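You operate a simulated robot arm through the tools that you are given. There is no shell and no other tool. Be economical: measure what you need, move in short steps, check, and stop when the job is done.

The job below is to be done with a simulated robot arm. You get a single attempt, and the scene is never put back.

JOB
Wind 9 metres of wire onto the small spool.
Fine: zero the counter and release the brake first; brake on again at the end; leave the tension dial.

It is judged by the outcome, as a careful person would: the job done as asked, and still so three seconds after it is handed in. It fails if anything else is knocked over, pushed out of place, dropped, spilled or broken.

ROBOT AND FRAMES
A 6-joint arm with a two-finger parallel gripper, fixed in place. Base frame: the origin is at the foot of the arm, x ahead of it, y to its left, z up. Readings come in mm, degrees, newtons and seconds.
Its first joint turns from -166.0 to 166.0 degrees. Payload 3.91 kg.
Tool frame: the origin (TCP) lies between the finger pads and is the grasp point; the fingertips stand 30 mm ahead of it; z points along the fingers, y is the line along which they close. The gripper opens to 110 mm. The fingers are 20 mm wide and 10 mm thick; the gripper's body (48 by 112 mm) begins 55 mm behind the TCP.
Orientation is told as [roll, pitch, yaw] about the base's x, y, z axes, in that order, counted from this pose: with the fingers straight down and closing along the base's y, the tool's x points along the base's -x, its y along +y and its z along -z.

CONTROLS
- The arm moves only by the tool apply_moves. Its argument "commands" is one flat list of numbers, 7 for each row, row after row: the opening in per cent of the stroke, from 0 (shut) to 100 (fully open), then the shift along the tool's x, y, z in m, then the turn, a rotation vector about the tool's x, y, z in degrees. In form: [gripper, tx, ty, tz, ax, ay, az, gripper, tx, ty, tz, ax, ay, az, ...]. A call has 1 to 12 rows; each row is the pose to reach, as a shift and turn from the pose commanded when the call began, along the tool's axes at that moment. Rows are played at 5 a second. More than 50 mm and 8.6 degrees between two rows, or a gripper value outside its range, and nothing of the call is played. A pose out of reach is approached as far as the arm can. The call stops where the force on the tool passes 40 N (or 10 N more than at its start, if that is more) or the arm is blocked; 0.2 s more then pass. The fingers move at their own pace (about 45 mm/s each) and stop on an object; they squeeze with about 28 N. The grip force told is the motor's: it shows also when the fingers shut on nothing. Time passes only in rows, and 0.2 s behind the last, so rows that repeat a pose let the fingers close. The reply holds the time, the measured pose of the TCP, the force on the tool along the base axes, the opening and the grip force, in the units named above and with some noise.
- Cameras (640 x 400 px; columns grow to the right, rows downward): "scene" is fixed at [400.3, -500, 1425.8]; the picture's right is [0.99, 0.16, 0.00], its down [0.05, -0.34, -0.94] and it looks along [-0.15, 0.93, -0.34] (base axes); focal length 355 px, centre (320, 200). "wrist" rides on the gripper at [-36, 0, -57] in the tool frame; the picture's right is [0.00, -1.00, 0.00], its down [0.97, 0.00, -0.24] and it looks along [0.24, 0.00, 0.97] (tool axes); focal length 218 px, centre (320, 200). There is no depth. A picture from a camera that has moved, and an enlarged one, comes with that camera's place and axes in the base frame and with its lens.
- snapshot(camera): a new picture of that camera. No time passes.
- lift_body(by): slides the trunk up (or, below 0, down) by that many mm; the arm rides with it, the base frame stays. It gives what a move gives, with no picture.
- enlarge(camera, box): a new picture of the part [left, top, right, bottom] of that camera's present view, enlarged. No time passes.
- finish_job(): hands the job in; it is judged then, once.

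Go step by step. Nothing tells you positions but the pictures and the camera data: compare them with the known pose of the tool, close in by small moves and look again before you grip or let go. The budget is 120 turns and 64 pictures, counting those below and the enlarged ones. Unless the task says otherwise, let go and move clear before handing in, and close with one line.

The tools are called after "Emit:" by a JSON object that holds its "name" and its "arguments". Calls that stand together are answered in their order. apply_moves: Moves the arm, as the interface text tells. Its arguments: {"type":"object","properties":{"commands":{"type":"array","items":{"type":"number"}}},"required":["commands"]} The other tools are called the same way: lift_body (by) slides the trunk up or down; snapshot (camera) takes a picture; enlarge (camera, box) takes an enlarged picture of a part of a camera's view; finish_job () hands the job in.

At the start:

```text
time: 0.0
tcp_pos: [183.8, 447.2, 1162.5]
ee_rot: [0.0, 0.0, 0.0]
ft_force: [0.8, -0.1, -0.6]
grip_width: 110.1
grip_force: 0.1
trunk travel left (down, up): [-525.0, 85.0]
```

scene: 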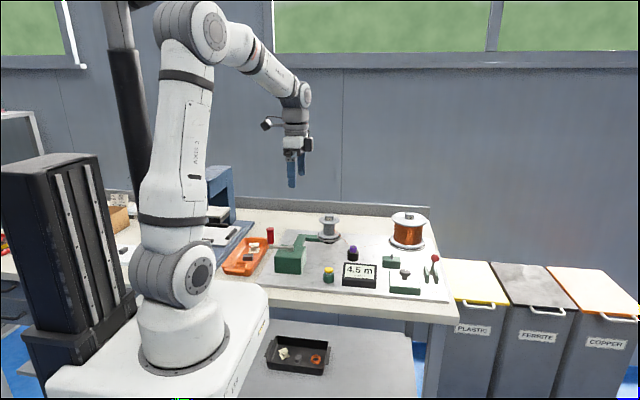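
wrist: 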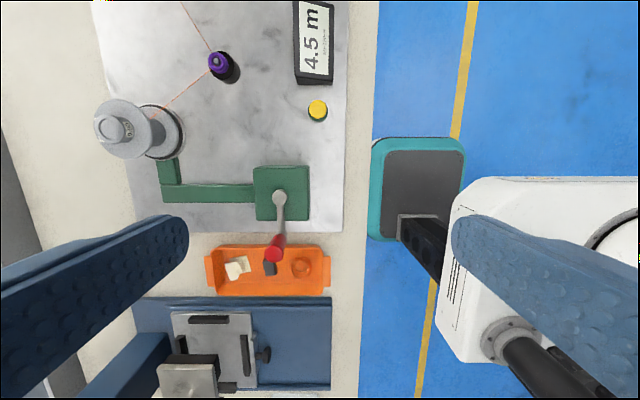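

I see a winding bench: a green crank box, small spool, purple guide, 4.5 m counter, yellow button, supply spool, and a red-knobbed lever that may be the brake. I'll look at these more closely.

Emit:
{"name": "enlarge", "arguments": {"camera": "scene", "box": [220, 195, 340, 300]}}

Emit:
{"name": "enlarge", "arguments": {"camera": "scene", "box": [330, 200, 460, 310]}}

```text
3.81 times, centred on (280, 248) of scene
camera zoom: at [400.3, -500.0, 1425.8], right [0.99, 0.16, 0.0], down [0.05, -0.34, -0.94], along [-0.15, 0.93, -0.34], focal length 1353 px, centre (472, 19)
```

zoom: 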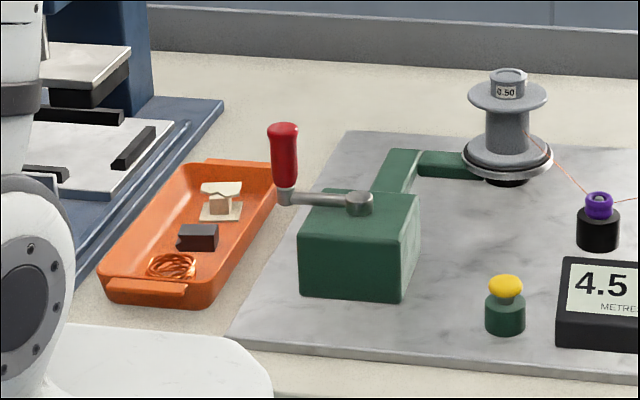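

```text
3.64 times, centred on (395, 255) of scene
camera zoom: at [400.3, -500.0, 1425.8], right [0.99, 0.16, 0.0], down [0.05, -0.34, -0.94], along [-0.15, 0.93, -0.34], focal length 1291 px, centre (47, 0)
```

zoom: 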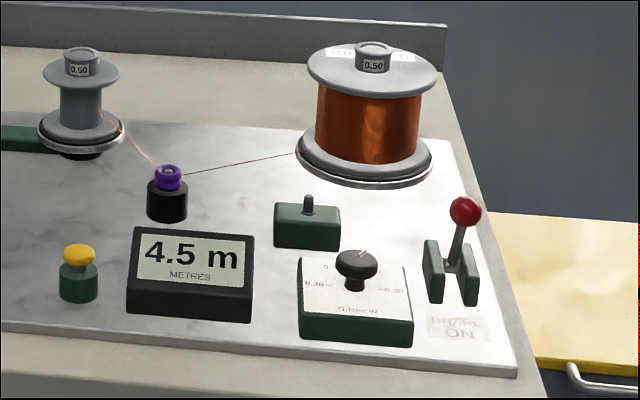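

Triangulating from both cameras, the yellow button is near (275,452,849) and the crank pivot near (138,512,878), so the board sits at about z 800. I'll move the wrist camera over the board to read the labels.

Emit:
{"name": "apply_moves", "arguments": {"commands": [100, -0.045, -0.008, 0, 0, 0, 0, 100, -0.09, -0.016, 0, 0, 0, 0, 100, -0.135, -0.024, 0, 0, 0, 0, 100, -0.18, -0.032, 0, 0, 0, 0, 100, -0.225, -0.04, 0, 0, 0, 0, 100, -0.266, -0.047, 0, 0, 0, 0]}}

Emit:
{"name": "snapshot", "arguments": {"camera": "wrist"}}

```text
time: 1.4
tcp_pos: [452.2, 400.1, 1163.4]
ee_rot: [0.0, 0.0, 0.0]
ft_force: [-0.2, 0.8, -0.8]
grip_width: 110.0
grip_force: 0.1
trunk travel left (down, up): [-525.0, 85.0]
```

```text
59 pictures are left
camera wrist: at [487.1, 399.0, 1220.4], right [0.0, -1.0, 0.0], down [-0.97, 0.0, 0.24], along [-0.24, 0.0, -0.97], focal length 218 px, centre (320, 200)
```

wrist: 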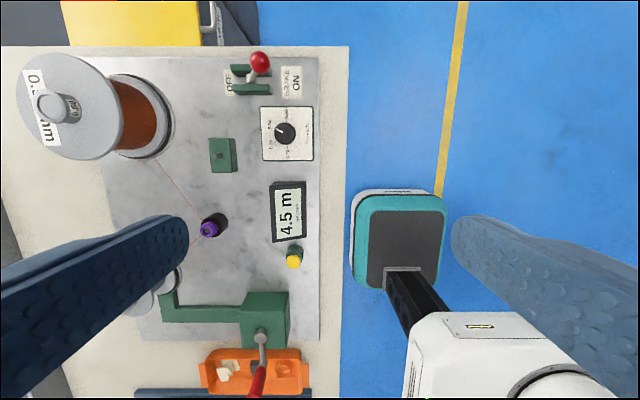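

Emit:
{"name": "enlarge", "arguments": {"camera": "wrist", "box": [200, 40, 330, 120]}}

Emit:
{"name": "enlarge", "arguments": {"camera": "wrist", "box": [190, 120, 340, 280]}}

```text
4.92 times, centred on (265, 80) of wrist
camera zoom: at [487.1, 399.0, 1220.4], right [0.0, -1.0, 0.0], down [-0.97, 0.0, 0.24], along [-0.24, 0.0, -0.97], focal length 1074 px, centre (591, 791)
```

zoom: 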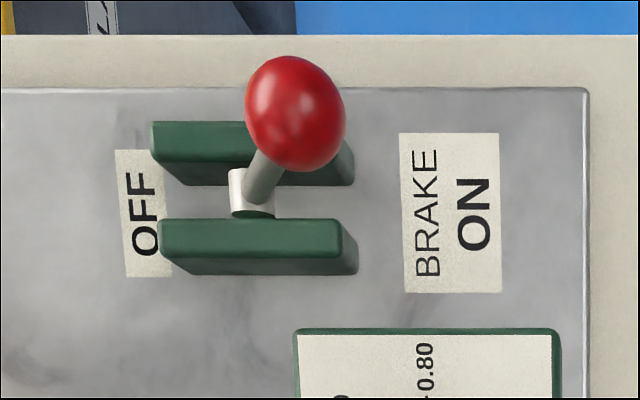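

```text
2.50 times, centred on (265, 200) of wrist
camera zoom: at [487.1, 399.0, 1220.4], right [0.0, -1.0, 0.0], down [-0.97, 0.0, 0.24], along [-0.24, 0.0, -0.97], focal length 546 px, centre (458, 200)
```

zoom: 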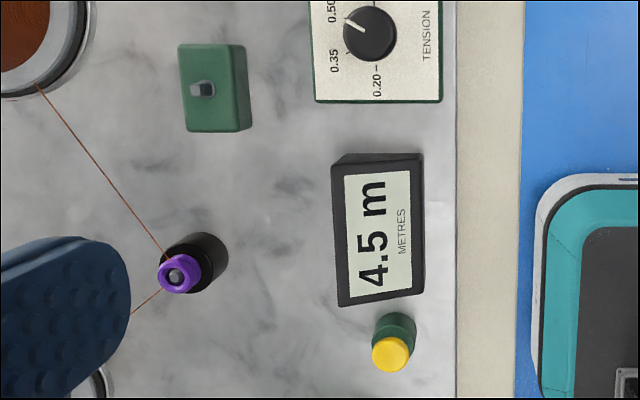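

The brake lever leans to ON (toward −y), with its knob at about (591,478,902). The tension dial stays untouched. First I'll go above the yellow button at (276,451) with the fingers shut.

Emit:
{"name": "apply_moves", "arguments": {"commands": [60, 0.025, 0.007, 0.033, 0, 0, 0, 30, 0.05, 0.0145, 0.066, 0, 0, 0, 0, 0.075, 0.022, 0.1, 0, 0, 0, 0, 0.1, 0.029, 0.133, 0, 0, 0, 0, 0.125, 0.0365, 0.166, 0, 0, 0, 0, 0.15, 0.044, 0.2, 0, 0, 0, 0, 0.176, 0.051, 0.233, 0, 0, 0, 0, 0.176, 0.051, 0.233, 0, 0, 0]}}

Emit:
{"name": "snapshot", "arguments": {"camera": "wrist"}}

Emit:
{"name": "enlarge", "arguments": {"camera": "scene", "box": [230, 170, 400, 300]}}

```text
time: 3.2
tcp_pos: [272.3, 451.5, 929.9]
ee_rot: [0.0, 0.0, -0.1]
ft_force: [1.4, 0.5, 0.1]
grip_width: 0.0
grip_force: 28.3
trunk travel left (down, up): [-525.0, 85.0]
```

```text
56 pictures are left
camera wrist: at [309.1, 450.5, 987.5], right [0.0, -1.0, 0.0], down [-0.97, 0.0, 0.24], along [-0.24, 0.0, -0.97], focal length 218 px, centre (320, 200)
```

wrist: 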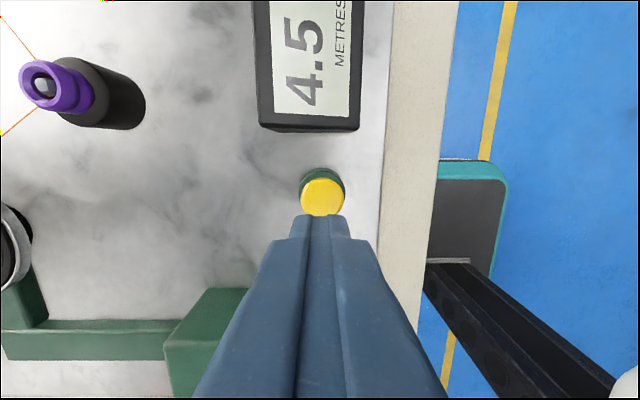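

```text
3.08 times, centred on (315, 235) of scene
camera zoom: at [400.3, -500.0, 1425.8], right [0.99, 0.16, 0.0], down [0.05, -0.34, -0.94], along [-0.15, 0.93, -0.34], focal length 1093 px, centre (335, 92)
```

zoom: 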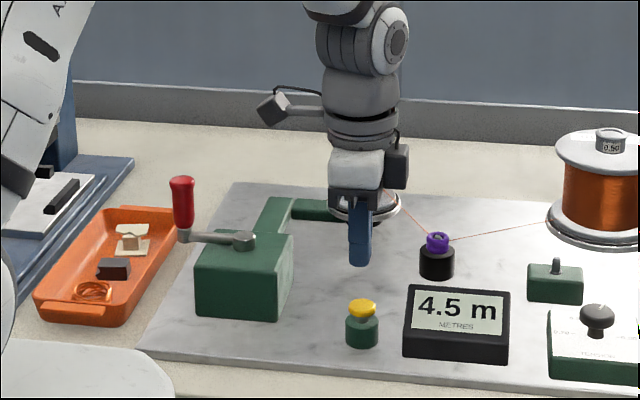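

The fingertips sit just behind the button in x. I'll shift +4 mm in x and −2 mm in y, then press down gently.

Emit:
{"name": "apply_moves", "arguments": {"commands": [0, -0.004, -0.002, 0.02, 0, 0, 0, 0, -0.004, -0.002, 0.04, 0, 0, 0, 0, -0.004, -0.002, 0.046, 0, 0, 0, 0, -0.004, -0.002, 0.049, 0, 0, 0, 0, -0.004, -0.002, 0.051, 0, 0, 0, 0, -0.004, -0.002, 0.053, 0, 0, 0, 0, -0.004, -0.002, 0.055, 0, 0, 0, 0, -0.004, -0.002, 0.057, 0, 0, 0]}}

Emit:
{"name": "enlarge", "arguments": {"camera": "scene", "box": [300, 220, 400, 300]}}

```text
time: 5.0
tcp_pos: [275.7, 447.7, 874.2]
ee_rot: [0.2, -0.1, 0.1]
ft_force: [0.3, 0.2, 23.9]
grip_width: 0.1
grip_force: 27.8
trunk travel left (down, up): [-525.0, 85.0]
```

```text
5.00 times, centred on (350, 260) of scene
camera zoom: at [400.3, -500.0, 1425.8], right [0.99, 0.16, 0.0], down [0.05, -0.34, -0.94], along [-0.15, 0.93, -0.34], focal length 1776 px, centre (170, -100)
```

zoom: 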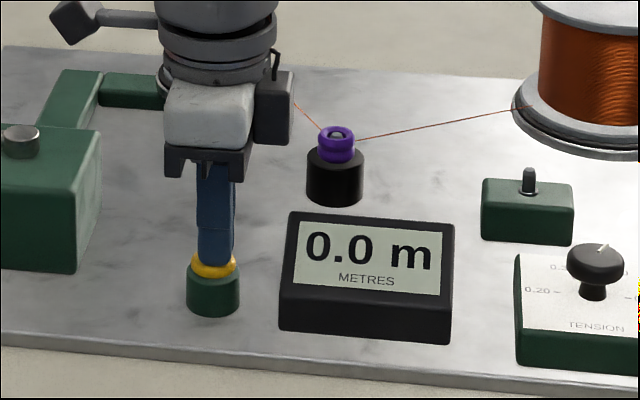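

The counter reads 0.0. Next I'll rise and move to a pre-grasp at the brake knob, with the tool tilted outward 30° for reach.

Emit:
{"name": "apply_moves", "arguments": {"commands": [0, 0, 0, -0.04, 0, 0, 0, 0, 0, 0, -0.08, 0, 0, 0, 0, 0, 0, -0.125, 0, 0, 0, 20, -0.045, 0.005, -0.125, 0, -5, 0, 40, -0.09, 0.01, -0.125, 0, -10, 0, 60, -0.135, 0.015, -0.125, 0, -15, 0, 60, -0.18, 0.02, -0.125, 0, -20, 0, 60, -0.225, 0.025, -0.125, 0, -25, 0, 60, -0.265, 0.029, -0.125, 0, -30, 0, 60, -0.265, 0.029, -0.125, 0, -30, 0]}}

Emit:
{"name": "snapshot", "arguments": {"camera": "wrist"}}

Emit:
{"name": "snapshot", "arguments": {"camera": "scene"}}

```text
time: 7.2
tcp_pos: [540.4, 478.5, 997.9]
ee_rot: [0.0, -30.1, -0.1]
ft_force: [0.1, 0.0, 0.0]
grip_width: 66.1
grip_force: 0.1
trunk travel left (down, up): [-525.0, 85.0]
```

```text
53 pictures are left
camera wrist: at [544.4, 477.7, 1065.9], right [0.0, -1.0, 0.0], down [-0.96, 0.0, -0.28], along [0.28, 0.0, -0.96], focal length 218 px, centre (320, 200)
```

wrist: 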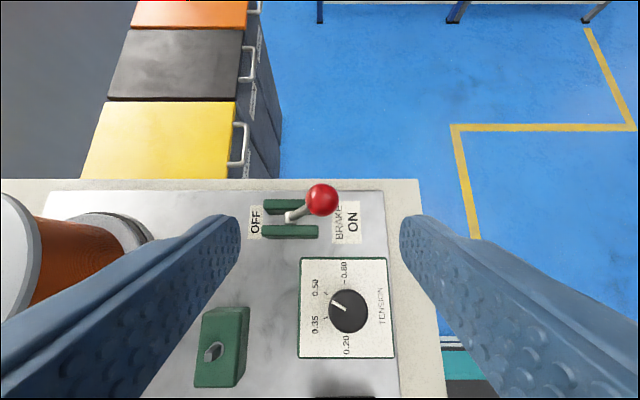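

```text
52 pictures are left
```

scene: 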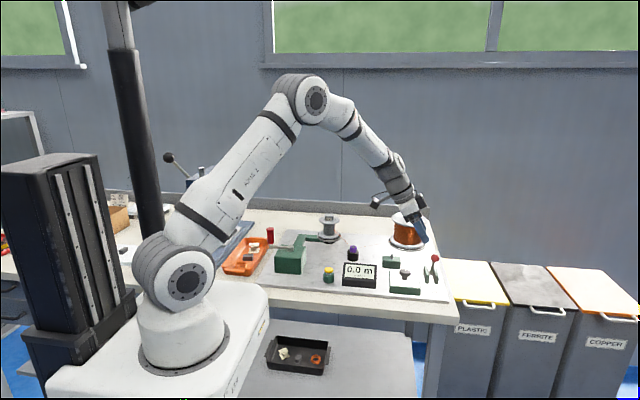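

The knob is at about (592,476,902), and both views agree. I'll advance along the fingers and close on it.

Emit:
{"name": "apply_moves", "arguments": {"commands": [60, 0.001, -0.001, 0.04, 0, 0, 0, 60, 0.002, -0.002, 0.08, 0, 0, 0, 60, 0.003, -0.002, 0.109, 0, 0, 0, 60, 0.003, -0.002, 0.109, 0, 0, 0]}}

Emit:
{"name": "snapshot", "arguments": {"camera": "wrist"}}

Emit:
{"name": "enlarge", "arguments": {"camera": "scene", "box": [370, 200, 470, 300]}}

```text
time: 8.2
tcp_pos: [592.8, 475.7, 902.6]
ee_rot: [0.0, -30.0, -0.1]
ft_force: [-0.4, 0.2, -0.2]
grip_width: 66.0
grip_force: 0.0
trunk travel left (down, up): [-525.0, 85.0]
```

```text
51 pictures are left
camera wrist: at [596.8, 475.3, 969.9], right [0.0, -1.0, 0.0], down [-0.96, 0.0, -0.28], along [0.28, 0.0, -0.96], focal length 218 px, centre (320, 200)
```

wrist: 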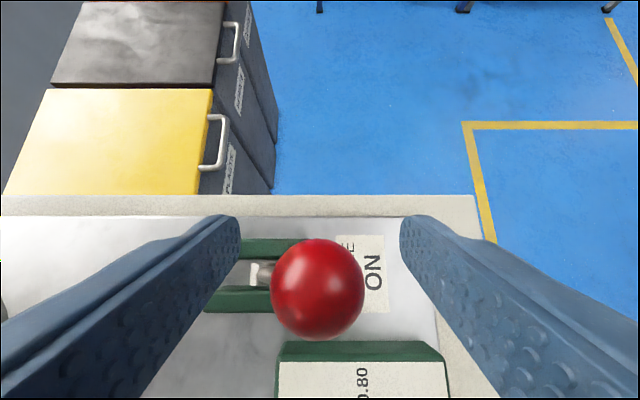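

```text
4.00 times, centred on (420, 250) of scene
camera zoom: at [400.3, -500.0, 1425.8], right [0.99, 0.16, 0.0], down [0.05, -0.34, -0.94], along [-0.15, 0.93, -0.34], focal length 1421 px, centre (-80, 0)
```

zoom: 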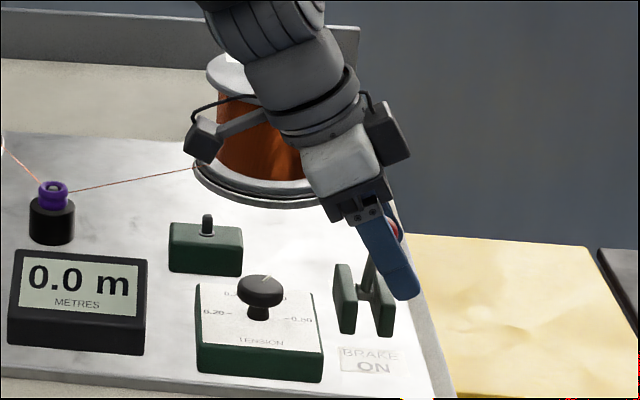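

The fingers straddle the knob. I'll narrow them loosely and push it toward OFF (+y).

Emit:
{"name": "apply_moves", "arguments": {"commands": [30, 0, 0, 0, 0, 0, 0, 30, 0, 0, 0, 0, 0, 0, 30, 0, 0.01, 0, 0, 0, 0, 30, 0, 0.02, 0, 0, 0, 0, 30, 0, 0.03, 0, 0, 0, 0, 30, 0, 0.04, 0, 0, 0, 0, 30, 0, 0.048, 0, 0, 0, 0, 30, 0, 0.054, 0, 0, 0, 0, 30, 0, 0.058, 0, 0, 0, 0, 30, 0, 0.062, 0, 0, 0, 0]}}

Emit:
{"name": "snapshot", "arguments": {"camera": "wrist"}}

```text
time: 10.4
tcp_pos: [592.4, 536.9, 901.7]
ee_rot: [0.0, -30.0, 0.0]
ft_force: [-1.1, 0.8, 0.6]
grip_width: 33.4
grip_force: 0.2
trunk travel left (down, up): [-525.0, 85.0]
```

```text
49 pictures are left
camera wrist: at [597.1, 536.7, 970.0], right [0.0, -1.0, 0.0], down [-0.96, 0.0, -0.28], along [0.28, 0.0, -0.96], focal length 218 px, centre (320, 200)
```

wrist: 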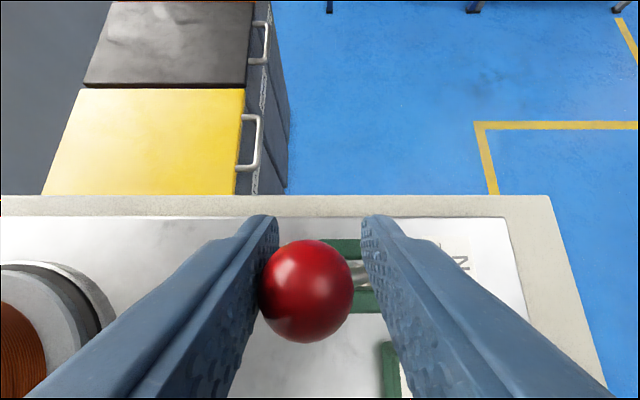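

The lever has gone over to the OFF side. I'll open slightly, withdraw and straighten the tool, then check it.

Emit:
{"name": "apply_moves", "arguments": {"commands": [45, 0, -0.003, 0, 0, 0, 0, 45, 0, -0.003, -0.04, 0, 0, 0, 45, 0, -0.003, -0.08, 0, 0, 0, 45, 0, -0.003, -0.11, 0, 0, 0, 45, -0.01, -0.003, -0.127, 0, 7.5, 0, 45, -0.02, -0.003, -0.144, 0, 15, 0, 45, -0.03, -0.003, -0.162, 0, 22.5, 0, 45, -0.04, -0.003, -0.179, 0, 30, 0]}}

Emit:
{"name": "enlarge", "arguments": {"camera": "scene", "box": [300, 200, 460, 310]}}

```text
time: 12.2
tcp_pos: [539.9, 534.0, 1077.7]
ee_rot: [0.1, 0.2, 0.1]
ft_force: [-0.6, -0.6, 0.2]
grip_width: 49.4
grip_force: 0.1
trunk travel left (down, up): [-525.0, 85.0]
```

```text
3.64 times, centred on (380, 255) of scene
camera zoom: at [400.3, -500.0, 1425.8], right [0.99, 0.16, 0.0], down [0.05, -0.34, -0.94], along [-0.15, 0.93, -0.34], focal length 1291 px, centre (102, 0)
```

zoom: 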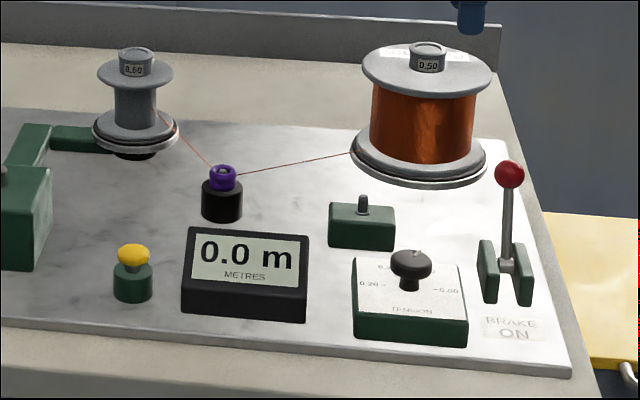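

The brake is OFF and the counter reads 0.0. Now I'll fly over to the crank and look from above.

Emit:
{"name": "apply_moves", "arguments": {"commands": [45, 0.045, 0.002, 0, 0, 0, 0, 45, 0.09, 0.004, 0, 0, 0, 0, 45, 0.135, 0.006, 0, 0, 0, 0, 45, 0.18, 0.008, 0, 0, 0, 0, 45, 0.225, 0.01, 0, 0, 0, 0, 45, 0.27, 0.012, 0, 0, 0, 0, 45, 0.315, 0.014, 0, 0, 0, 0, 45, 0.36, 0.016, 0, 0, 0, 0, 45, 0.4, -0.019, 0, 0, 0, 0, 45, 0.44, -0.019, 0, 0, 0, 0]}}

Emit:
{"name": "snapshot", "arguments": {"camera": "wrist"}}

```text
refused: row 9 steps farther than a row can; nothing moved
```

```text
47 pictures are left
camera wrist: at [576.1, 533.3, 1134.5], right [0.0, -1.0, 0.0], down [-0.97, 0.0, 0.24], along [-0.24, 0.0, -0.97], focal length 218 px, centre (320, 200)
```

wrist: 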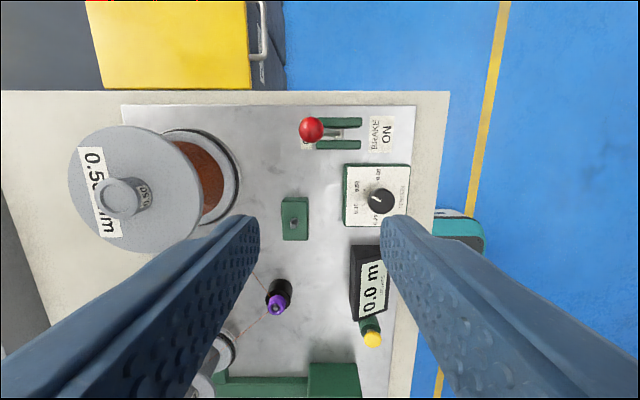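

The move was refused because I had a sign slip in y. I'll send it again corrected.

Emit:
{"name": "apply_moves", "arguments": {"commands": [45, 0.045, -0.002, 0, 0, 0, 0, 45, 0.09, -0.004, 0, 0, 0, 0, 45, 0.135, -0.006, 0, 0, 0, 0, 45, 0.18, -0.008, 0, 0, 0, 0, 45, 0.225, -0.01, 0, 0, 0, 0, 45, 0.27, -0.012, 0, 0, 0, 0, 45, 0.315, -0.014, 0, 0, 0, 0, 45, 0.36, -0.016, 0, 0, 0, 0, 45, 0.4, -0.018, 0, 0, 0, 0, 45, 0.44, -0.019, 0, 0, 0, 0]}}

Emit:
{"name": "snapshot", "arguments": {"camera": "wrist"}}

```text
time: 14.4
tcp_pos: [97.2, 514.8, 1077.4]
ee_rot: [0.1, 0.0, 0.0]
ft_force: [0.4, -0.1, 0.9]
grip_width: 49.4
grip_force: 0.0
trunk travel left (down, up): [-525.0, 85.0]
```

```text
46 pictures are left
camera wrist: at [134.3, 514.5, 1135.4], right [0.0, -1.0, 0.0], down [-0.97, 0.0, 0.24], along [-0.24, 0.0, -0.97], focal length 218 px, centre (320, 200)
```

wrist: 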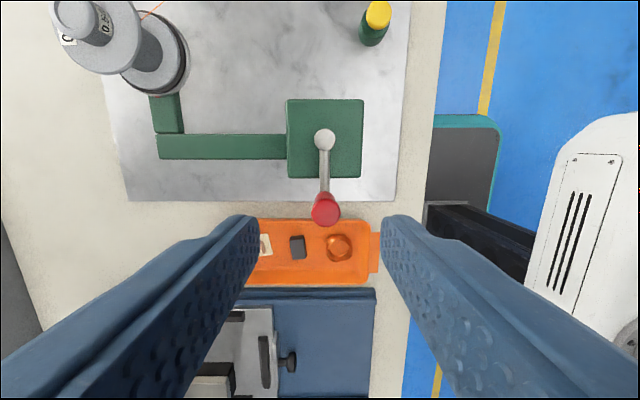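

The crank pivot is near (142,510), with the handle near (75,510) and its top at about z 945. I'll move above the handle and look again.

Emit:
{"name": "apply_moves", "arguments": {"commands": [60, 0.01, -0.003, 0.035, 0, 0, 0, 60, 0.023, -0.005, 0.07, 0, 0, 0, 60, 0.023, -0.005, 0.09, 0, 0, 0]}}

Emit:
{"name": "snapshot", "arguments": {"camera": "wrist"}}

Emit:
{"name": "enlarge", "arguments": {"camera": "scene", "box": [230, 180, 330, 280]}}

```text
time: 15.2
tcp_pos: [75.9, 508.9, 985.3]
ee_rot: [-0.1, 0.0, 0.0]
ft_force: [0.6, -0.2, 0.1]
grip_width: 66.0
grip_force: 0.1
trunk travel left (down, up): [-525.0, 85.0]
```

```text
45 pictures are left
camera wrist: at [112.3, 509.5, 1043.4], right [0.0, -1.0, 0.0], down [-0.97, 0.0, 0.24], along [-0.24, 0.0, -0.97], focal length 218 px, centre (320, 200)
```

wrist: 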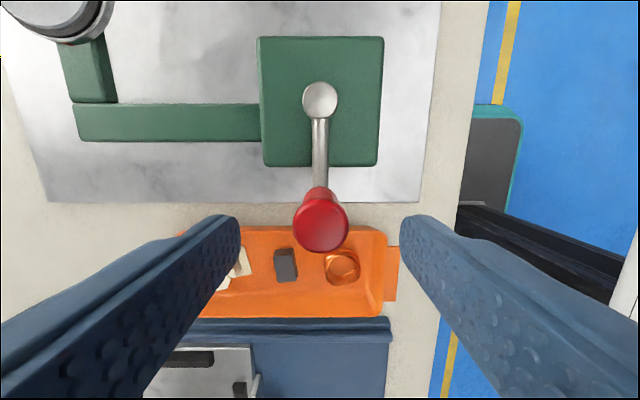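

```text
4.00 times, centred on (280, 230) of scene
camera zoom: at [400.3, -500.0, 1425.8], right [0.99, 0.16, 0.0], down [0.05, -0.34, -0.94], along [-0.15, 0.93, -0.34], focal length 1421 px, centre (480, 80)
```

zoom: 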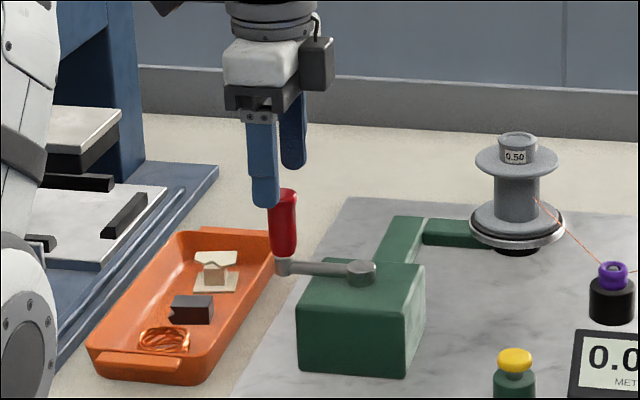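

The handle runs from z 893 to 951 at (77,509) and the pivot is at (141,509.5), so R is about 64 mm. I'll descend so the fingertips stay above the crank arm, then grip.

Emit:
{"name": "apply_moves", "arguments": {"commands": [60, -0.001, 0, 0.03, 0, 0, 0, 60, -0.001, 0, 0.053, 0, 0, 0, 20, -0.001, 0, 0.053, 0, 0, 0, 0, -0.001, 0, 0.053, 0, 0, 0, 0, -0.001, 0, 0.053, 0, 0, 0, 0, -0.001, 0, 0.053, 0, 0, 0]}}

Emit:
{"name": "enlarge", "arguments": {"camera": "scene", "box": [230, 180, 400, 290]}}

```text
time: 16.6
tcp_pos: [77.3, 510.4, 932.9]
ee_rot: [0.1, 0.0, 0.1]
ft_force: [0.2, -1.9, -2.9]
grip_width: 26.1
grip_force: 44.9
trunk travel left (down, up): [-525.0, 85.0]
```

```text
3.64 times, centred on (315, 235) of scene
camera zoom: at [400.3, -500.0, 1425.8], right [0.99, 0.16, 0.0], down [0.05, -0.34, -0.94], along [-0.15, 0.93, -0.34], focal length 1291 px, centre (338, 73)
```

zoom: 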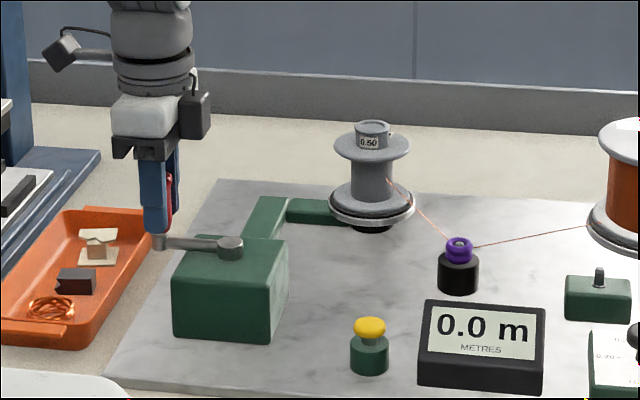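

The grip is good (26 mm). The wire meets the spool on its +x side, so counter-clockwise from above should wind it on. I'll test a quarter turn.

Emit:
{"name": "apply_moves", "arguments": {"commands": [0, -0.0022, -0.0166, 0, 0, 0, 0, 0, -0.0086, -0.032, 0, 0, 0, 0, 0, -0.0187, -0.0453, 0, 0, 0, 0, 0, -0.032, -0.0554, 0, 0, 0, 0, 0, -0.0474, -0.0618, 0, 0, 0, 0, 0, -0.064, -0.064, 0, 0, 0, 0]}}

Emit:
{"name": "enlarge", "arguments": {"camera": "scene", "box": [230, 180, 400, 290]}}

```text
time: 18.0
tcp_pos: [143.1, 445.0, 932.4]
ee_rot: [-0.1, 0.1, 0.0]
ft_force: [1.1, -13.3, -9.8]
grip_width: 25.8
grip_force: 44.6
trunk travel left (down, up): [-525.0, 85.0]
```

```text
3.64 times, centred on (315, 235) of scene
camera zoom: at [400.3, -500.0, 1425.8], right [0.99, 0.16, 0.0], down [0.05, -0.34, -0.94], along [-0.15, 0.93, -0.34], focal length 1291 px, centre (338, 73)
```

zoom: 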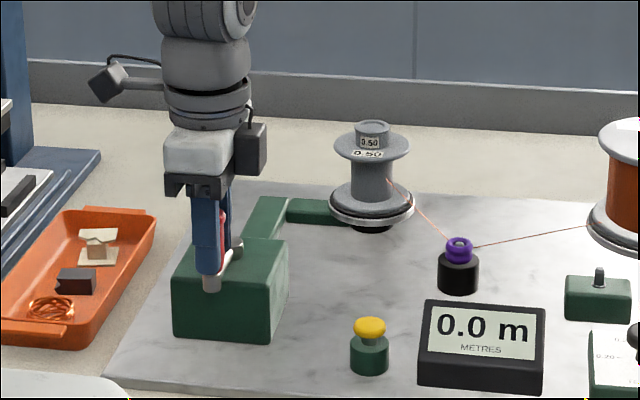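

The crank follows, and the spool appears to have turned because its flange label moved. The counter still rounds to 0.0, so I'll do one full turn and watch it.

Emit:
{"name": "apply_moves", "arguments": {"commands": [0, -0.032, 0.0086, 0, 0, 0, 0, 0, -0.0554, 0.032, 0, 0, 0, 0, 0, -0.064, 0.064, 0, 0, 0, 0, 0, -0.0554, 0.096, 0, 0, 0, 0, 0, -0.032, 0.1194, 0, 0, 0, 0, 0, 0, 0.128, 0, 0, 0, 0, 0, 0.032, 0.1194, 0, 0, 0, 0, 0, 0.0554, 0.096, 0, 0, 0, 0, 0, 0.064, 0.064, 0, 0, 0, 0, 0, 0.0554, 0.032, 0, 0, 0, 0, 0, 0.032, 0.0086, 0, 0, 0, 0, 0, 0, 0, 0, 0, 0, 0]}}

Emit:
{"name": "enlarge", "arguments": {"camera": "scene", "box": [230, 180, 400, 290]}}

```text
time: 20.6
tcp_pos: [142.7, 443.5, 934.0]
ee_rot: [0.1, 0.1, -0.1]
ft_force: [3.1, -5.0, 4.4]
grip_width: 25.6
grip_force: 45.0
trunk travel left (down, up): [-525.0, 85.0]
```

```text
3.64 times, centred on (315, 235) of scene
camera zoom: at [400.3, -500.0, 1425.8], right [0.99, 0.16, 0.0], down [0.05, -0.34, -0.94], along [-0.15, 0.93, -0.34], focal length 1291 px, centre (338, 73)
```

zoom: 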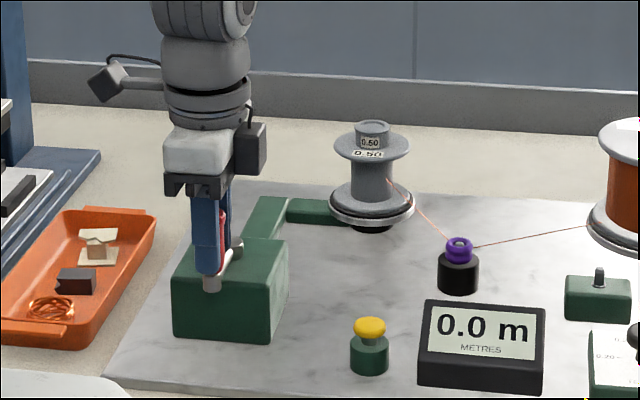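

After a full counter-clockwise turn the counter is still at 0.0. I'll try one full turn clockwise.

Emit:
{"name": "apply_moves", "arguments": {"commands": [0, 0.032, 0.0086, 0, 0, 0, 0, 0, 0.0554, 0.032, 0, 0, 0, 0, 0, 0.064, 0.064, 0, 0, 0, 0, 0, 0.0554, 0.096, 0, 0, 0, 0, 0, 0.032, 0.1194, 0, 0, 0, 0, 0, 0, 0.128, 0, 0, 0, 0, 0, -0.032, 0.1194, 0, 0, 0, 0, 0, -0.0554, 0.096, 0, 0, 0, 0, 0, -0.064, 0.064, 0, 0, 0, 0, 0, -0.0554, 0.032, 0, 0, 0, 0, 0, -0.032, 0.0086, 0, 0, 0, 0, 0, 0, 0, 0, 0, 0, 0]}}

Emit:
{"name": "enlarge", "arguments": {"camera": "scene", "box": [230, 180, 400, 290]}}

```text
time: 23.2
tcp_pos: [139.1, 445.4, 934.5]
ee_rot: [0.0, -0.2, 0.0]
ft_force: [-4.5, -5.3, 6.0]
grip_width: 25.9
grip_force: 44.9
trunk travel left (down, up): [-525.0, 85.0]
```

```text
3.64 times, centred on (315, 235) of scene
camera zoom: at [400.3, -500.0, 1425.8], right [0.99, 0.16, 0.0], down [0.05, -0.34, -0.94], along [-0.15, 0.93, -0.34], focal length 1291 px, centre (338, 73)
```

zoom: 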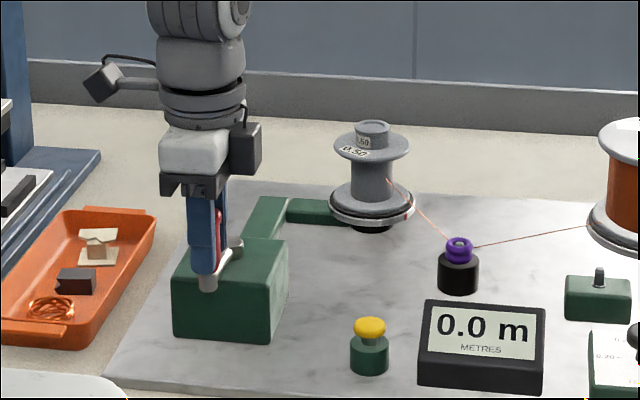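

Still 0.0. That may just be the net return of the earlier turn, so I'll do one more clockwise turn to tell.

Emit:
{"name": "apply_moves", "arguments": {"commands": [0, 0.032, 0.0086, 0, 0, 0, 0, 0, 0.0554, 0.032, 0, 0, 0, 0, 0, 0.064, 0.064, 0, 0, 0, 0, 0, 0.0554, 0.096, 0, 0, 0, 0, 0, 0.032, 0.1194, 0, 0, 0, 0, 0, 0, 0.128, 0, 0, 0, 0, 0, -0.032, 0.1194, 0, 0, 0, 0, 0, -0.0554, 0.096, 0, 0, 0, 0, 0, -0.064, 0.064, 0, 0, 0, 0, 0, -0.0554, 0.032, 0, 0, 0, 0, 0, -0.032, 0.0086, 0, 0, 0, 0, 0, 0, 0, 0, 0, 0, 0]}}

Emit:
{"name": "enlarge", "arguments": {"camera": "scene", "box": [280, 190, 460, 310]}}

```text
time: 25.8
tcp_pos: [137.7, 444.2, 934.1]
ee_rot: [-0.1, 0.0, 0.0]
ft_force: [-3.9, -8.9, -0.9]
grip_width: 26.2
grip_force: 45.0
trunk travel left (down, up): [-525.0, 85.0]
```

```text
3.33 times, centred on (370, 250) of scene
camera zoom: at [400.3, -500.0, 1425.8], right [0.99, 0.16, 0.0], down [0.05, -0.34, -0.94], along [-0.15, 0.93, -0.34], focal length 1184 px, centre (153, 33)
```

zoom: 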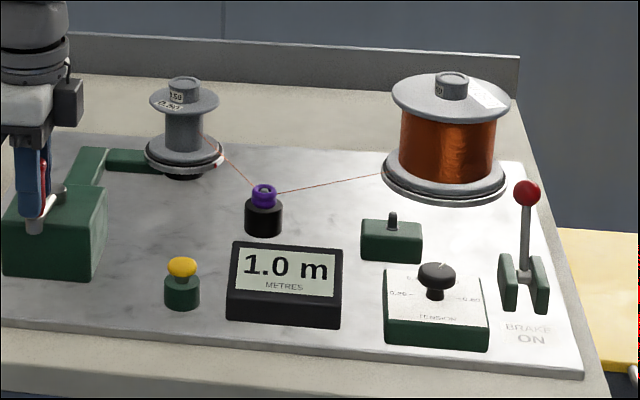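

Clockwise is the winding direction, since the counter now reads 1.0 m. I'll check how the wire lies on the spool.

Emit:
{"name": "enlarge", "arguments": {"camera": "scene", "box": [305, 205, 375, 255]}}

```text
8.00 times, centred on (340, 230) of scene
camera zoom: at [400.3, -500.0, 1425.8], right [0.99, 0.16, 0.0], down [0.05, -0.34, -0.94], along [-0.15, 0.93, -0.34], focal length 2841 px, centre (160, -40)
```

zoom: 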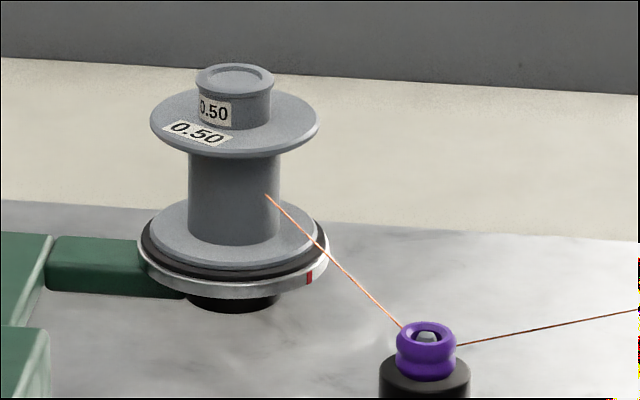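

The wire runs cleanly onto the core. I'll do another clockwise turn to learn the length per turn.

Emit:
{"name": "apply_moves", "arguments": {"commands": [0, 0.032, 0.0086, 0, 0, 0, 0, 0, 0.0554, 0.032, 0, 0, 0, 0, 0, 0.064, 0.064, 0, 0, 0, 0, 0, 0.0554, 0.096, 0, 0, 0, 0, 0, 0.032, 0.1194, 0, 0, 0, 0, 0, 0, 0.128, 0, 0, 0, 0, 0, -0.032, 0.1194, 0, 0, 0, 0, 0, -0.0554, 0.096, 0, 0, 0, 0, 0, -0.064, 0.064, 0, 0, 0, 0, 0, -0.0554, 0.032, 0, 0, 0, 0, 0, -0.032, 0.0086, 0, 0, 0, 0, 0, 0, 0, 0, 0, 0, 0]}}

Emit:
{"name": "enlarge", "arguments": {"camera": "scene", "box": [240, 180, 400, 300]}}

```text
time: 28.4
tcp_pos: [137.6, 444.9, 933.2]
ee_rot: [-0.2, 0.0, 0.0]
ft_force: [-4.4, -10.0, -6.7]
grip_width: 26.0
grip_force: 44.7
trunk travel left (down, up): [-525.0, 85.0]
```

```text
3.33 times, centred on (320, 240) of scene
camera zoom: at [400.3, -500.0, 1425.8], right [0.99, 0.16, 0.0], down [0.05, -0.34, -0.94], along [-0.15, 0.93, -0.34], focal length 1184 px, centre (320, 67)
```

zoom: 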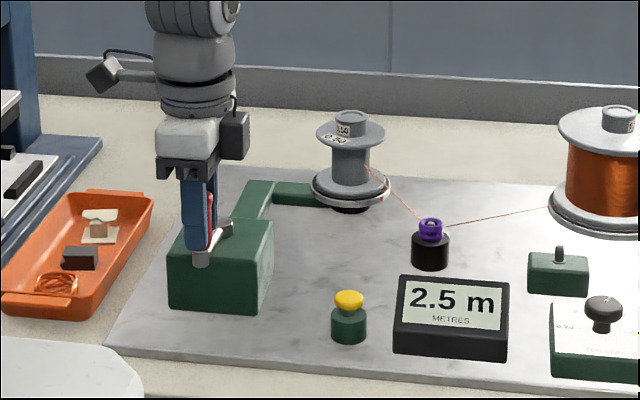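

It's about 1.5 m per turn, so 6.5 m to go. I'll do two more turns, then check.

Emit:
{"name": "apply_moves", "arguments": {"commands": [0, 0.032, 0.0086, 0, 0, 0, 0, 0, 0.0554, 0.032, 0, 0, 0, 0, 0, 0.064, 0.064, 0, 0, 0, 0, 0, 0.0554, 0.096, 0, 0, 0, 0, 0, 0.032, 0.1194, 0, 0, 0, 0, 0, 0, 0.128, 0, 0, 0, 0, 0, -0.032, 0.1194, 0, 0, 0, 0, 0, -0.0554, 0.096, 0, 0, 0, 0, 0, -0.064, 0.064, 0, 0, 0, 0, 0, -0.0554, 0.032, 0, 0, 0, 0, 0, -0.032, 0.0086, 0, 0, 0, 0, 0, 0, 0, 0, 0, 0, 0]}}

Emit:
{"name": "apply_moves", "arguments": {"commands": [0, 0.032, 0.0086, 0, 0, 0, 0, 0, 0.0554, 0.032, 0, 0, 0, 0, 0, 0.064, 0.064, 0, 0, 0, 0, 0, 0.0554, 0.096, 0, 0, 0, 0, 0, 0.032, 0.1194, 0, 0, 0, 0, 0, 0, 0.128, 0, 0, 0, 0, 0, -0.032, 0.1194, 0, 0, 0, 0, 0, -0.0554, 0.096, 0, 0, 0, 0, 0, -0.064, 0.064, 0, 0, 0, 0, 0, -0.0554, 0.032, 0, 0, 0, 0, 0, -0.032, 0.0086, 0, 0, 0, 0, 0, 0, 0, 0, 0, 0, 0]}}

Emit:
{"name": "enlarge", "arguments": {"camera": "scene", "box": [240, 180, 400, 300]}}

```text
time: 31.0
tcp_pos: [137.3, 446.5, 934.7]
ee_rot: [-0.2, -0.1, -0.1]
ft_force: [-4.1, -11.2, -3.4]
grip_width: 25.9
grip_force: 45.9
trunk travel left (down, up): [-525.0, 85.0]
```

```text
time: 33.6
tcp_pos: [137.8, 444.6, 934.7]
ee_rot: [0.0, -0.1, 0.0]
ft_force: [-3.1, -1.1, 6.0]
grip_width: 25.9
grip_force: 45.1
trunk travel left (down, up): [-525.0, 85.0]
```

```text
3.33 times, centred on (320, 240) of scene
camera zoom: at [400.3, -500.0, 1425.8], right [0.99, 0.16, 0.0], down [0.05, -0.34, -0.94], along [-0.15, 0.93, -0.34], focal length 1184 px, centre (320, 67)
```

zoom: 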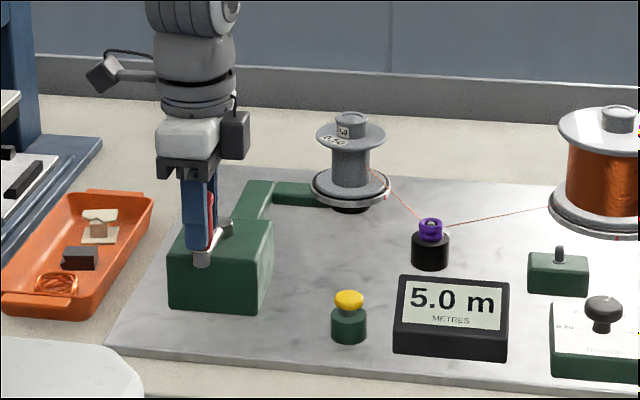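

The counter seems to show only half-metre steps (4.5, 1.0, 2.5, 5.0), so I need to find the rate from the transitions. I'll advance in smaller increments.

Emit:
{"name": "apply_moves", "arguments": {"commands": [0, 0.032, 0.0086, 0, 0, 0, 0, 0, 0.0554, 0.032, 0, 0, 0, 0, 0, 0.0554, 0.032, 0, 0, 0, 0]}}

Emit:
{"name": "enlarge", "arguments": {"camera": "scene", "box": [300, 200, 400, 300]}}

```text
time: 34.4
tcp_pos: [85.0, 477.1, 933.5]
ee_rot: [-0.1, 0.0, 0.0]
ft_force: [-6.5, -4.5, 2.0]
grip_width: 25.8
grip_force: 44.7
trunk travel left (down, up): [-525.0, 85.0]
```

```text
4.00 times, centred on (350, 250) of scene
camera zoom: at [400.3, -500.0, 1425.8], right [0.99, 0.16, 0.0], down [0.05, -0.34, -0.94], along [-0.15, 0.93, -0.34], focal length 1421 px, centre (200, 0)
```

zoom: 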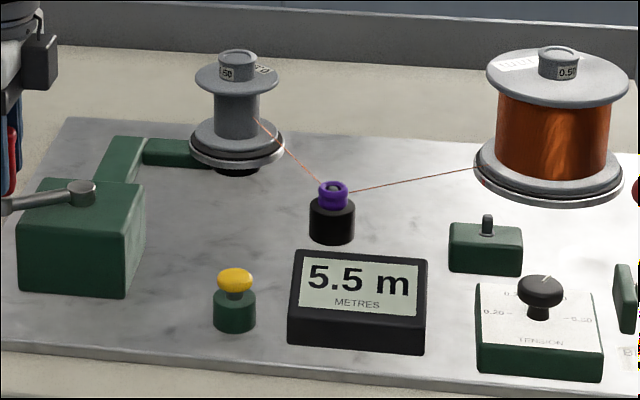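

At 3.917 net turns it shows 5.5. I'll continue in 30° steps to find the next transition.

Emit:
{"name": "apply_moves", "arguments": {"commands": [0, 0.0086, 0.032, 0, 0, 0, 0, 0, 0.0086, 0.032, 0, 0, 0, 0]}}

Emit:
{"name": "enlarge", "arguments": {"camera": "scene", "box": [300, 200, 400, 300]}}

Emit:
{"name": "apply_moves", "arguments": {"commands": [0, -0.0086, 0.032, 0, 0, 0, 0, 0, -0.0086, 0.032, 0, 0, 0, 0]}}

Emit:
{"name": "enlarge", "arguments": {"camera": "scene", "box": [300, 200, 400, 300]}}

```text
time: 35.0
tcp_pos: [76.4, 510.2, 935.3]
ee_rot: [0.0, -0.2, 0.0]
ft_force: [-15.9, -3.8, 1.3]
grip_width: 26.0
grip_force: 45.0
trunk travel left (down, up): [-525.0, 85.0]
```

```text
4.00 times, centred on (350, 250) of scene
camera zoom: at [400.3, -500.0, 1425.8], right [0.99, 0.16, 0.0], down [0.05, -0.34, -0.94], along [-0.15, 0.93, -0.34], focal length 1421 px, centre (200, 0)
```

zoom: 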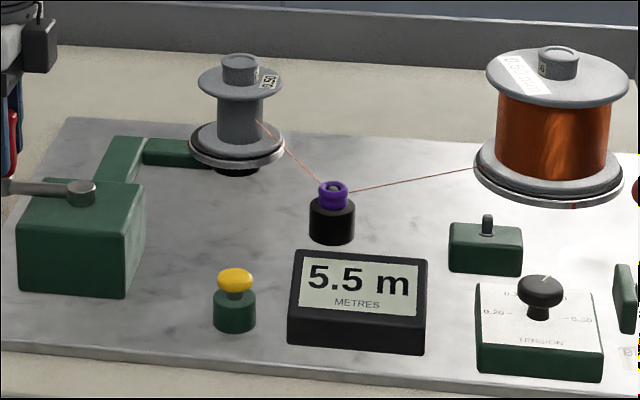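

```text
time: 35.6
tcp_pos: [84.3, 541.5, 932.8]
ee_rot: [0.1, -0.1, 0.0]
ft_force: [-9.2, 2.6, 7.9]
grip_width: 25.7
grip_force: 44.8
trunk travel left (down, up): [-525.0, 85.0]
```

```text
4.00 times, centred on (350, 250) of scene
camera zoom: at [400.3, -500.0, 1425.8], right [0.99, 0.16, 0.0], down [0.05, -0.34, -0.94], along [-0.15, 0.93, -0.34], focal length 1421 px, centre (200, 0)
```

zoom: 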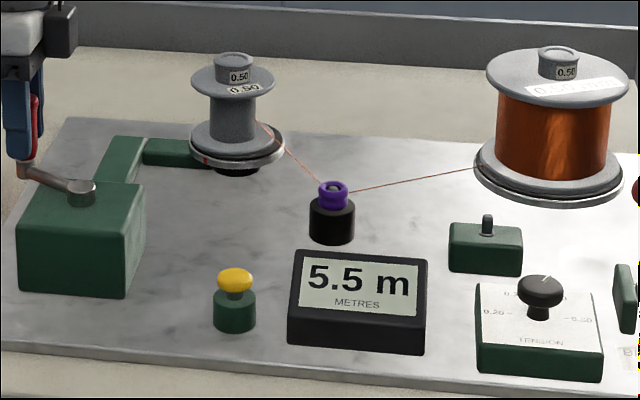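

Still 5.5 at 4.083 turns. Two more 30° steps.

Emit:
{"name": "apply_moves", "arguments": {"commands": [0, -0.0234, 0.0234, 0, 0, 0, 0, 0, -0.0234, 0.0234, 0, 0, 0, 0]}}

Emit:
{"name": "enlarge", "arguments": {"camera": "scene", "box": [300, 200, 400, 300]}}

Emit:
{"name": "apply_moves", "arguments": {"commands": [0, -0.032, 0.0086, 0, 0, 0, 0, 0, -0.032, 0.0086, 0, 0, 0, 0]}}

Emit:
{"name": "enlarge", "arguments": {"camera": "scene", "box": [300, 200, 400, 300]}}

```text
time: 36.2
tcp_pos: [108.9, 566.4, 934.2]
ee_rot: [-0.1, -0.2, 0.0]
ft_force: [-7.2, 5.1, 5.6]
grip_width: 25.7
grip_force: 45.3
trunk travel left (down, up): [-525.0, 85.0]
```

```text
4.00 times, centred on (350, 250) of scene
camera zoom: at [400.3, -500.0, 1425.8], right [0.99, 0.16, 0.0], down [0.05, -0.34, -0.94], along [-0.15, 0.93, -0.34], focal length 1421 px, centre (200, 0)
```

zoom: 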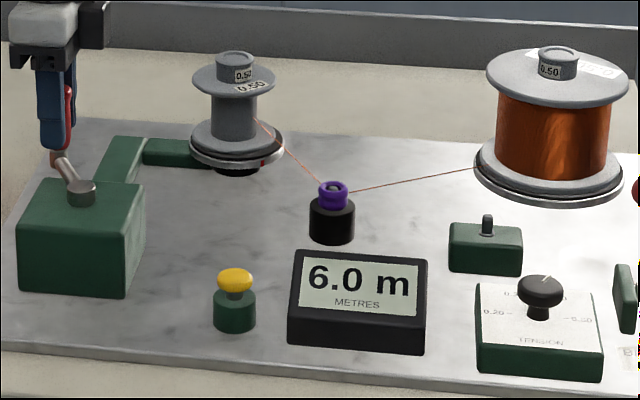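

```text
time: 36.8
tcp_pos: [139.1, 575.5, 935.0]
ee_rot: [0.1, 0.0, -0.1]
ft_force: [-3.4, 8.0, 9.0]
grip_width: 25.7
grip_force: 45.0
trunk travel left (down, up): [-525.0, 85.0]
```

```text
4.00 times, centred on (350, 250) of scene
camera zoom: at [400.3, -500.0, 1425.8], right [0.99, 0.16, 0.0], down [0.05, -0.34, -0.94], along [-0.15, 0.93, -0.34], focal length 1421 px, centre (200, 0)
```

zoom: 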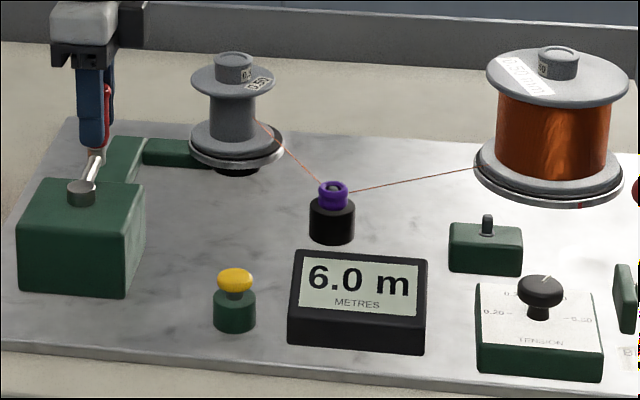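

The 6.0 transition lies between 4.083 and 4.167 net turns, giving about 1.39 m/turn if the display rounds or about 1.45 if it truncates. I'll advance 1.75 turns to N=6.0, just short of 9 m either way.

Emit:
{"name": "apply_moves", "arguments": {"commands": [0, -0.032, -0.0086, 0, 0, 0, 0, 0, -0.0554, -0.032, 0, 0, 0, 0, 0, -0.064, -0.064, 0, 0, 0, 0, 0, -0.0554, -0.096, 0, 0, 0, 0, 0, -0.032, -0.1194, 0, 0, 0, 0, 0, 0, -0.128, 0, 0, 0, 0, 0, 0.032, -0.1194, 0, 0, 0, 0, 0, 0.0554, -0.096, 0, 0, 0, 0, 0, 0.064, -0.064, 0, 0, 0, 0, 0, 0.0554, -0.032, 0, 0, 0, 0, 0, 0.032, -0.0086, 0, 0, 0, 0, 0, 0, 0, 0, 0, 0, 0]}}

Emit:
{"name": "enlarge", "arguments": {"camera": "scene", "box": [300, 200, 400, 300]}}

Emit:
{"name": "apply_moves", "arguments": {"commands": [0, -0.032, -0.0086, 0, 0, 0, 0, 0, -0.0554, -0.032, 0, 0, 0, 0, 0, -0.064, -0.064, 0, 0, 0, 0, 0, -0.0554, -0.096, 0, 0, 0, 0, 0, -0.032, -0.1194, 0, 0, 0, 0, 0, 0, -0.128, 0, 0, 0, 0, 0, 0.032, -0.1194, 0, 0, 0, 0, 0, 0.0554, -0.096, 0, 0, 0, 0, 0, 0.064, -0.064, 0, 0, 0, 0, 0, 0.064, -0.064, 0, 0, 0, 0]}}

Emit:
{"name": "enlarge", "arguments": {"camera": "scene", "box": [300, 200, 400, 300]}}

```text
time: 39.4
tcp_pos: [143.3, 575.1, 932.4]
ee_rot: [0.0, 0.0, 0.0]
ft_force: [3.8, -4.2, -1.2]
grip_width: 25.8
grip_force: 45.0
trunk travel left (down, up): [-525.0, 85.0]
```

```text
4.00 times, centred on (350, 250) of scene
camera zoom: at [400.3, -500.0, 1425.8], right [0.99, 0.16, 0.0], down [0.05, -0.34, -0.94], along [-0.15, 0.93, -0.34], focal length 1421 px, centre (200, 0)
```

zoom: 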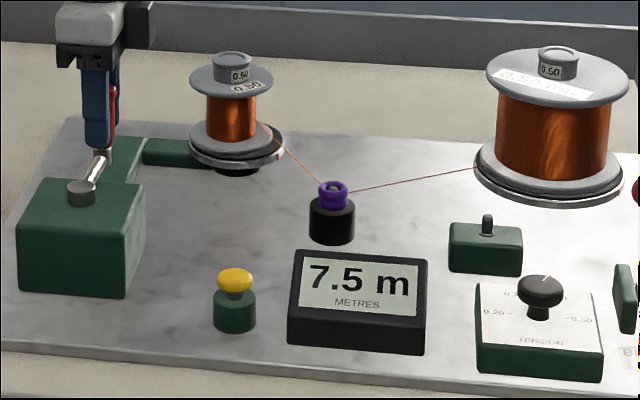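

```text
time: 41.6
tcp_pos: [75.5, 508.9, 934.0]
ee_rot: [-0.3, 0.0, 0.0]
ft_force: [-4.9, -2.7, -17.5]
grip_width: 25.9
grip_force: 45.0
trunk travel left (down, up): [-525.0, 85.0]
```

```text
4.00 times, centred on (350, 250) of scene
camera zoom: at [400.3, -500.0, 1425.8], right [0.99, 0.16, 0.0], down [0.05, -0.34, -0.94], along [-0.15, 0.93, -0.34], focal length 1421 px, centre (200, 0)
```

zoom: 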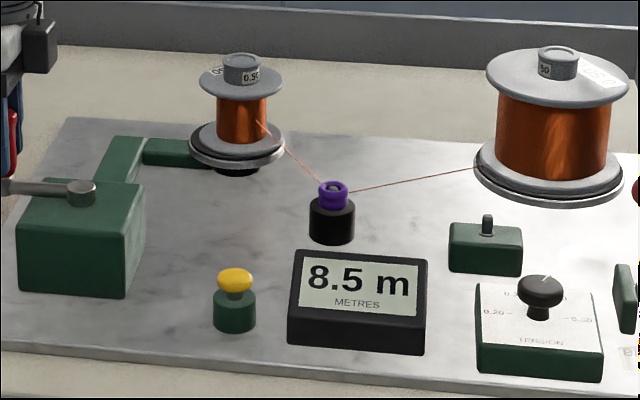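

Both hypotheses still fit. The 9.0 transition should fall near N=6.14–6.25 if the display truncates, or 6.25–6.34 if it rounds, so I'll step on carefully.

Emit:
{"name": "apply_moves", "arguments": {"commands": [0, -0.0022, 0.0166, 0, 0, 0, 0, 0, -0.0086, 0.032, 0, 0, 0, 0, 0, -0.0187, 0.0453, 0, 0, 0, 0, 0, -0.032, 0.0554, 0, 0, 0, 0, 0, -0.032, 0.0554, 0, 0, 0, 0]}}

Emit:
{"name": "enlarge", "arguments": {"camera": "scene", "box": [300, 200, 400, 300]}}

Emit:
{"name": "apply_moves", "arguments": {"commands": [0, -0.0154, 0.0064, 0, 0, 0, 0, 0, -0.0154, 0.0064, 0, 0, 0, 0]}}

Emit:
{"name": "enlarge", "arguments": {"camera": "scene", "box": [300, 200, 400, 300]}}

```text
time: 42.8
tcp_pos: [109.5, 566.8, 934.7]
ee_rot: [-0.2, 0.1, 0.1]
ft_force: [-1.3, 1.2, -17.8]
grip_width: 25.7
grip_force: 45.2
trunk travel left (down, up): [-525.0, 85.0]
```

```text
4.00 times, centred on (350, 250) of scene
camera zoom: at [400.3, -500.0, 1425.8], right [0.99, 0.16, 0.0], down [0.05, -0.34, -0.94], along [-0.15, 0.93, -0.34], focal length 1421 px, centre (200, 0)
```

zoom: 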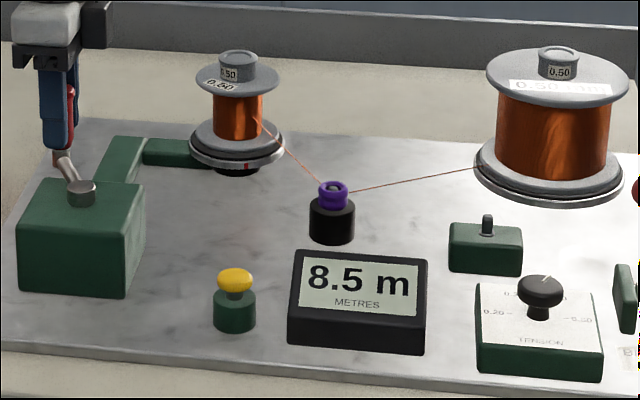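

```text
time: 43.4
tcp_pos: [123.9, 571.9, 933.3]
ee_rot: [-0.1, 0.0, 0.0]
ft_force: [-0.7, 1.3, -15.4]
grip_width: 25.8
grip_force: 44.6
trunk travel left (down, up): [-525.0, 85.0]
```

```text
4.00 times, centred on (350, 250) of scene
camera zoom: at [400.3, -500.0, 1425.8], right [0.99, 0.16, 0.0], down [0.05, -0.34, -0.94], along [-0.15, 0.93, -0.34], focal length 1421 px, centre (200, 0)
```

zoom: 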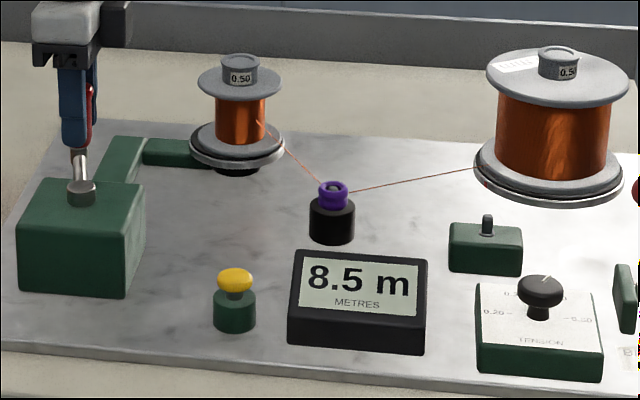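

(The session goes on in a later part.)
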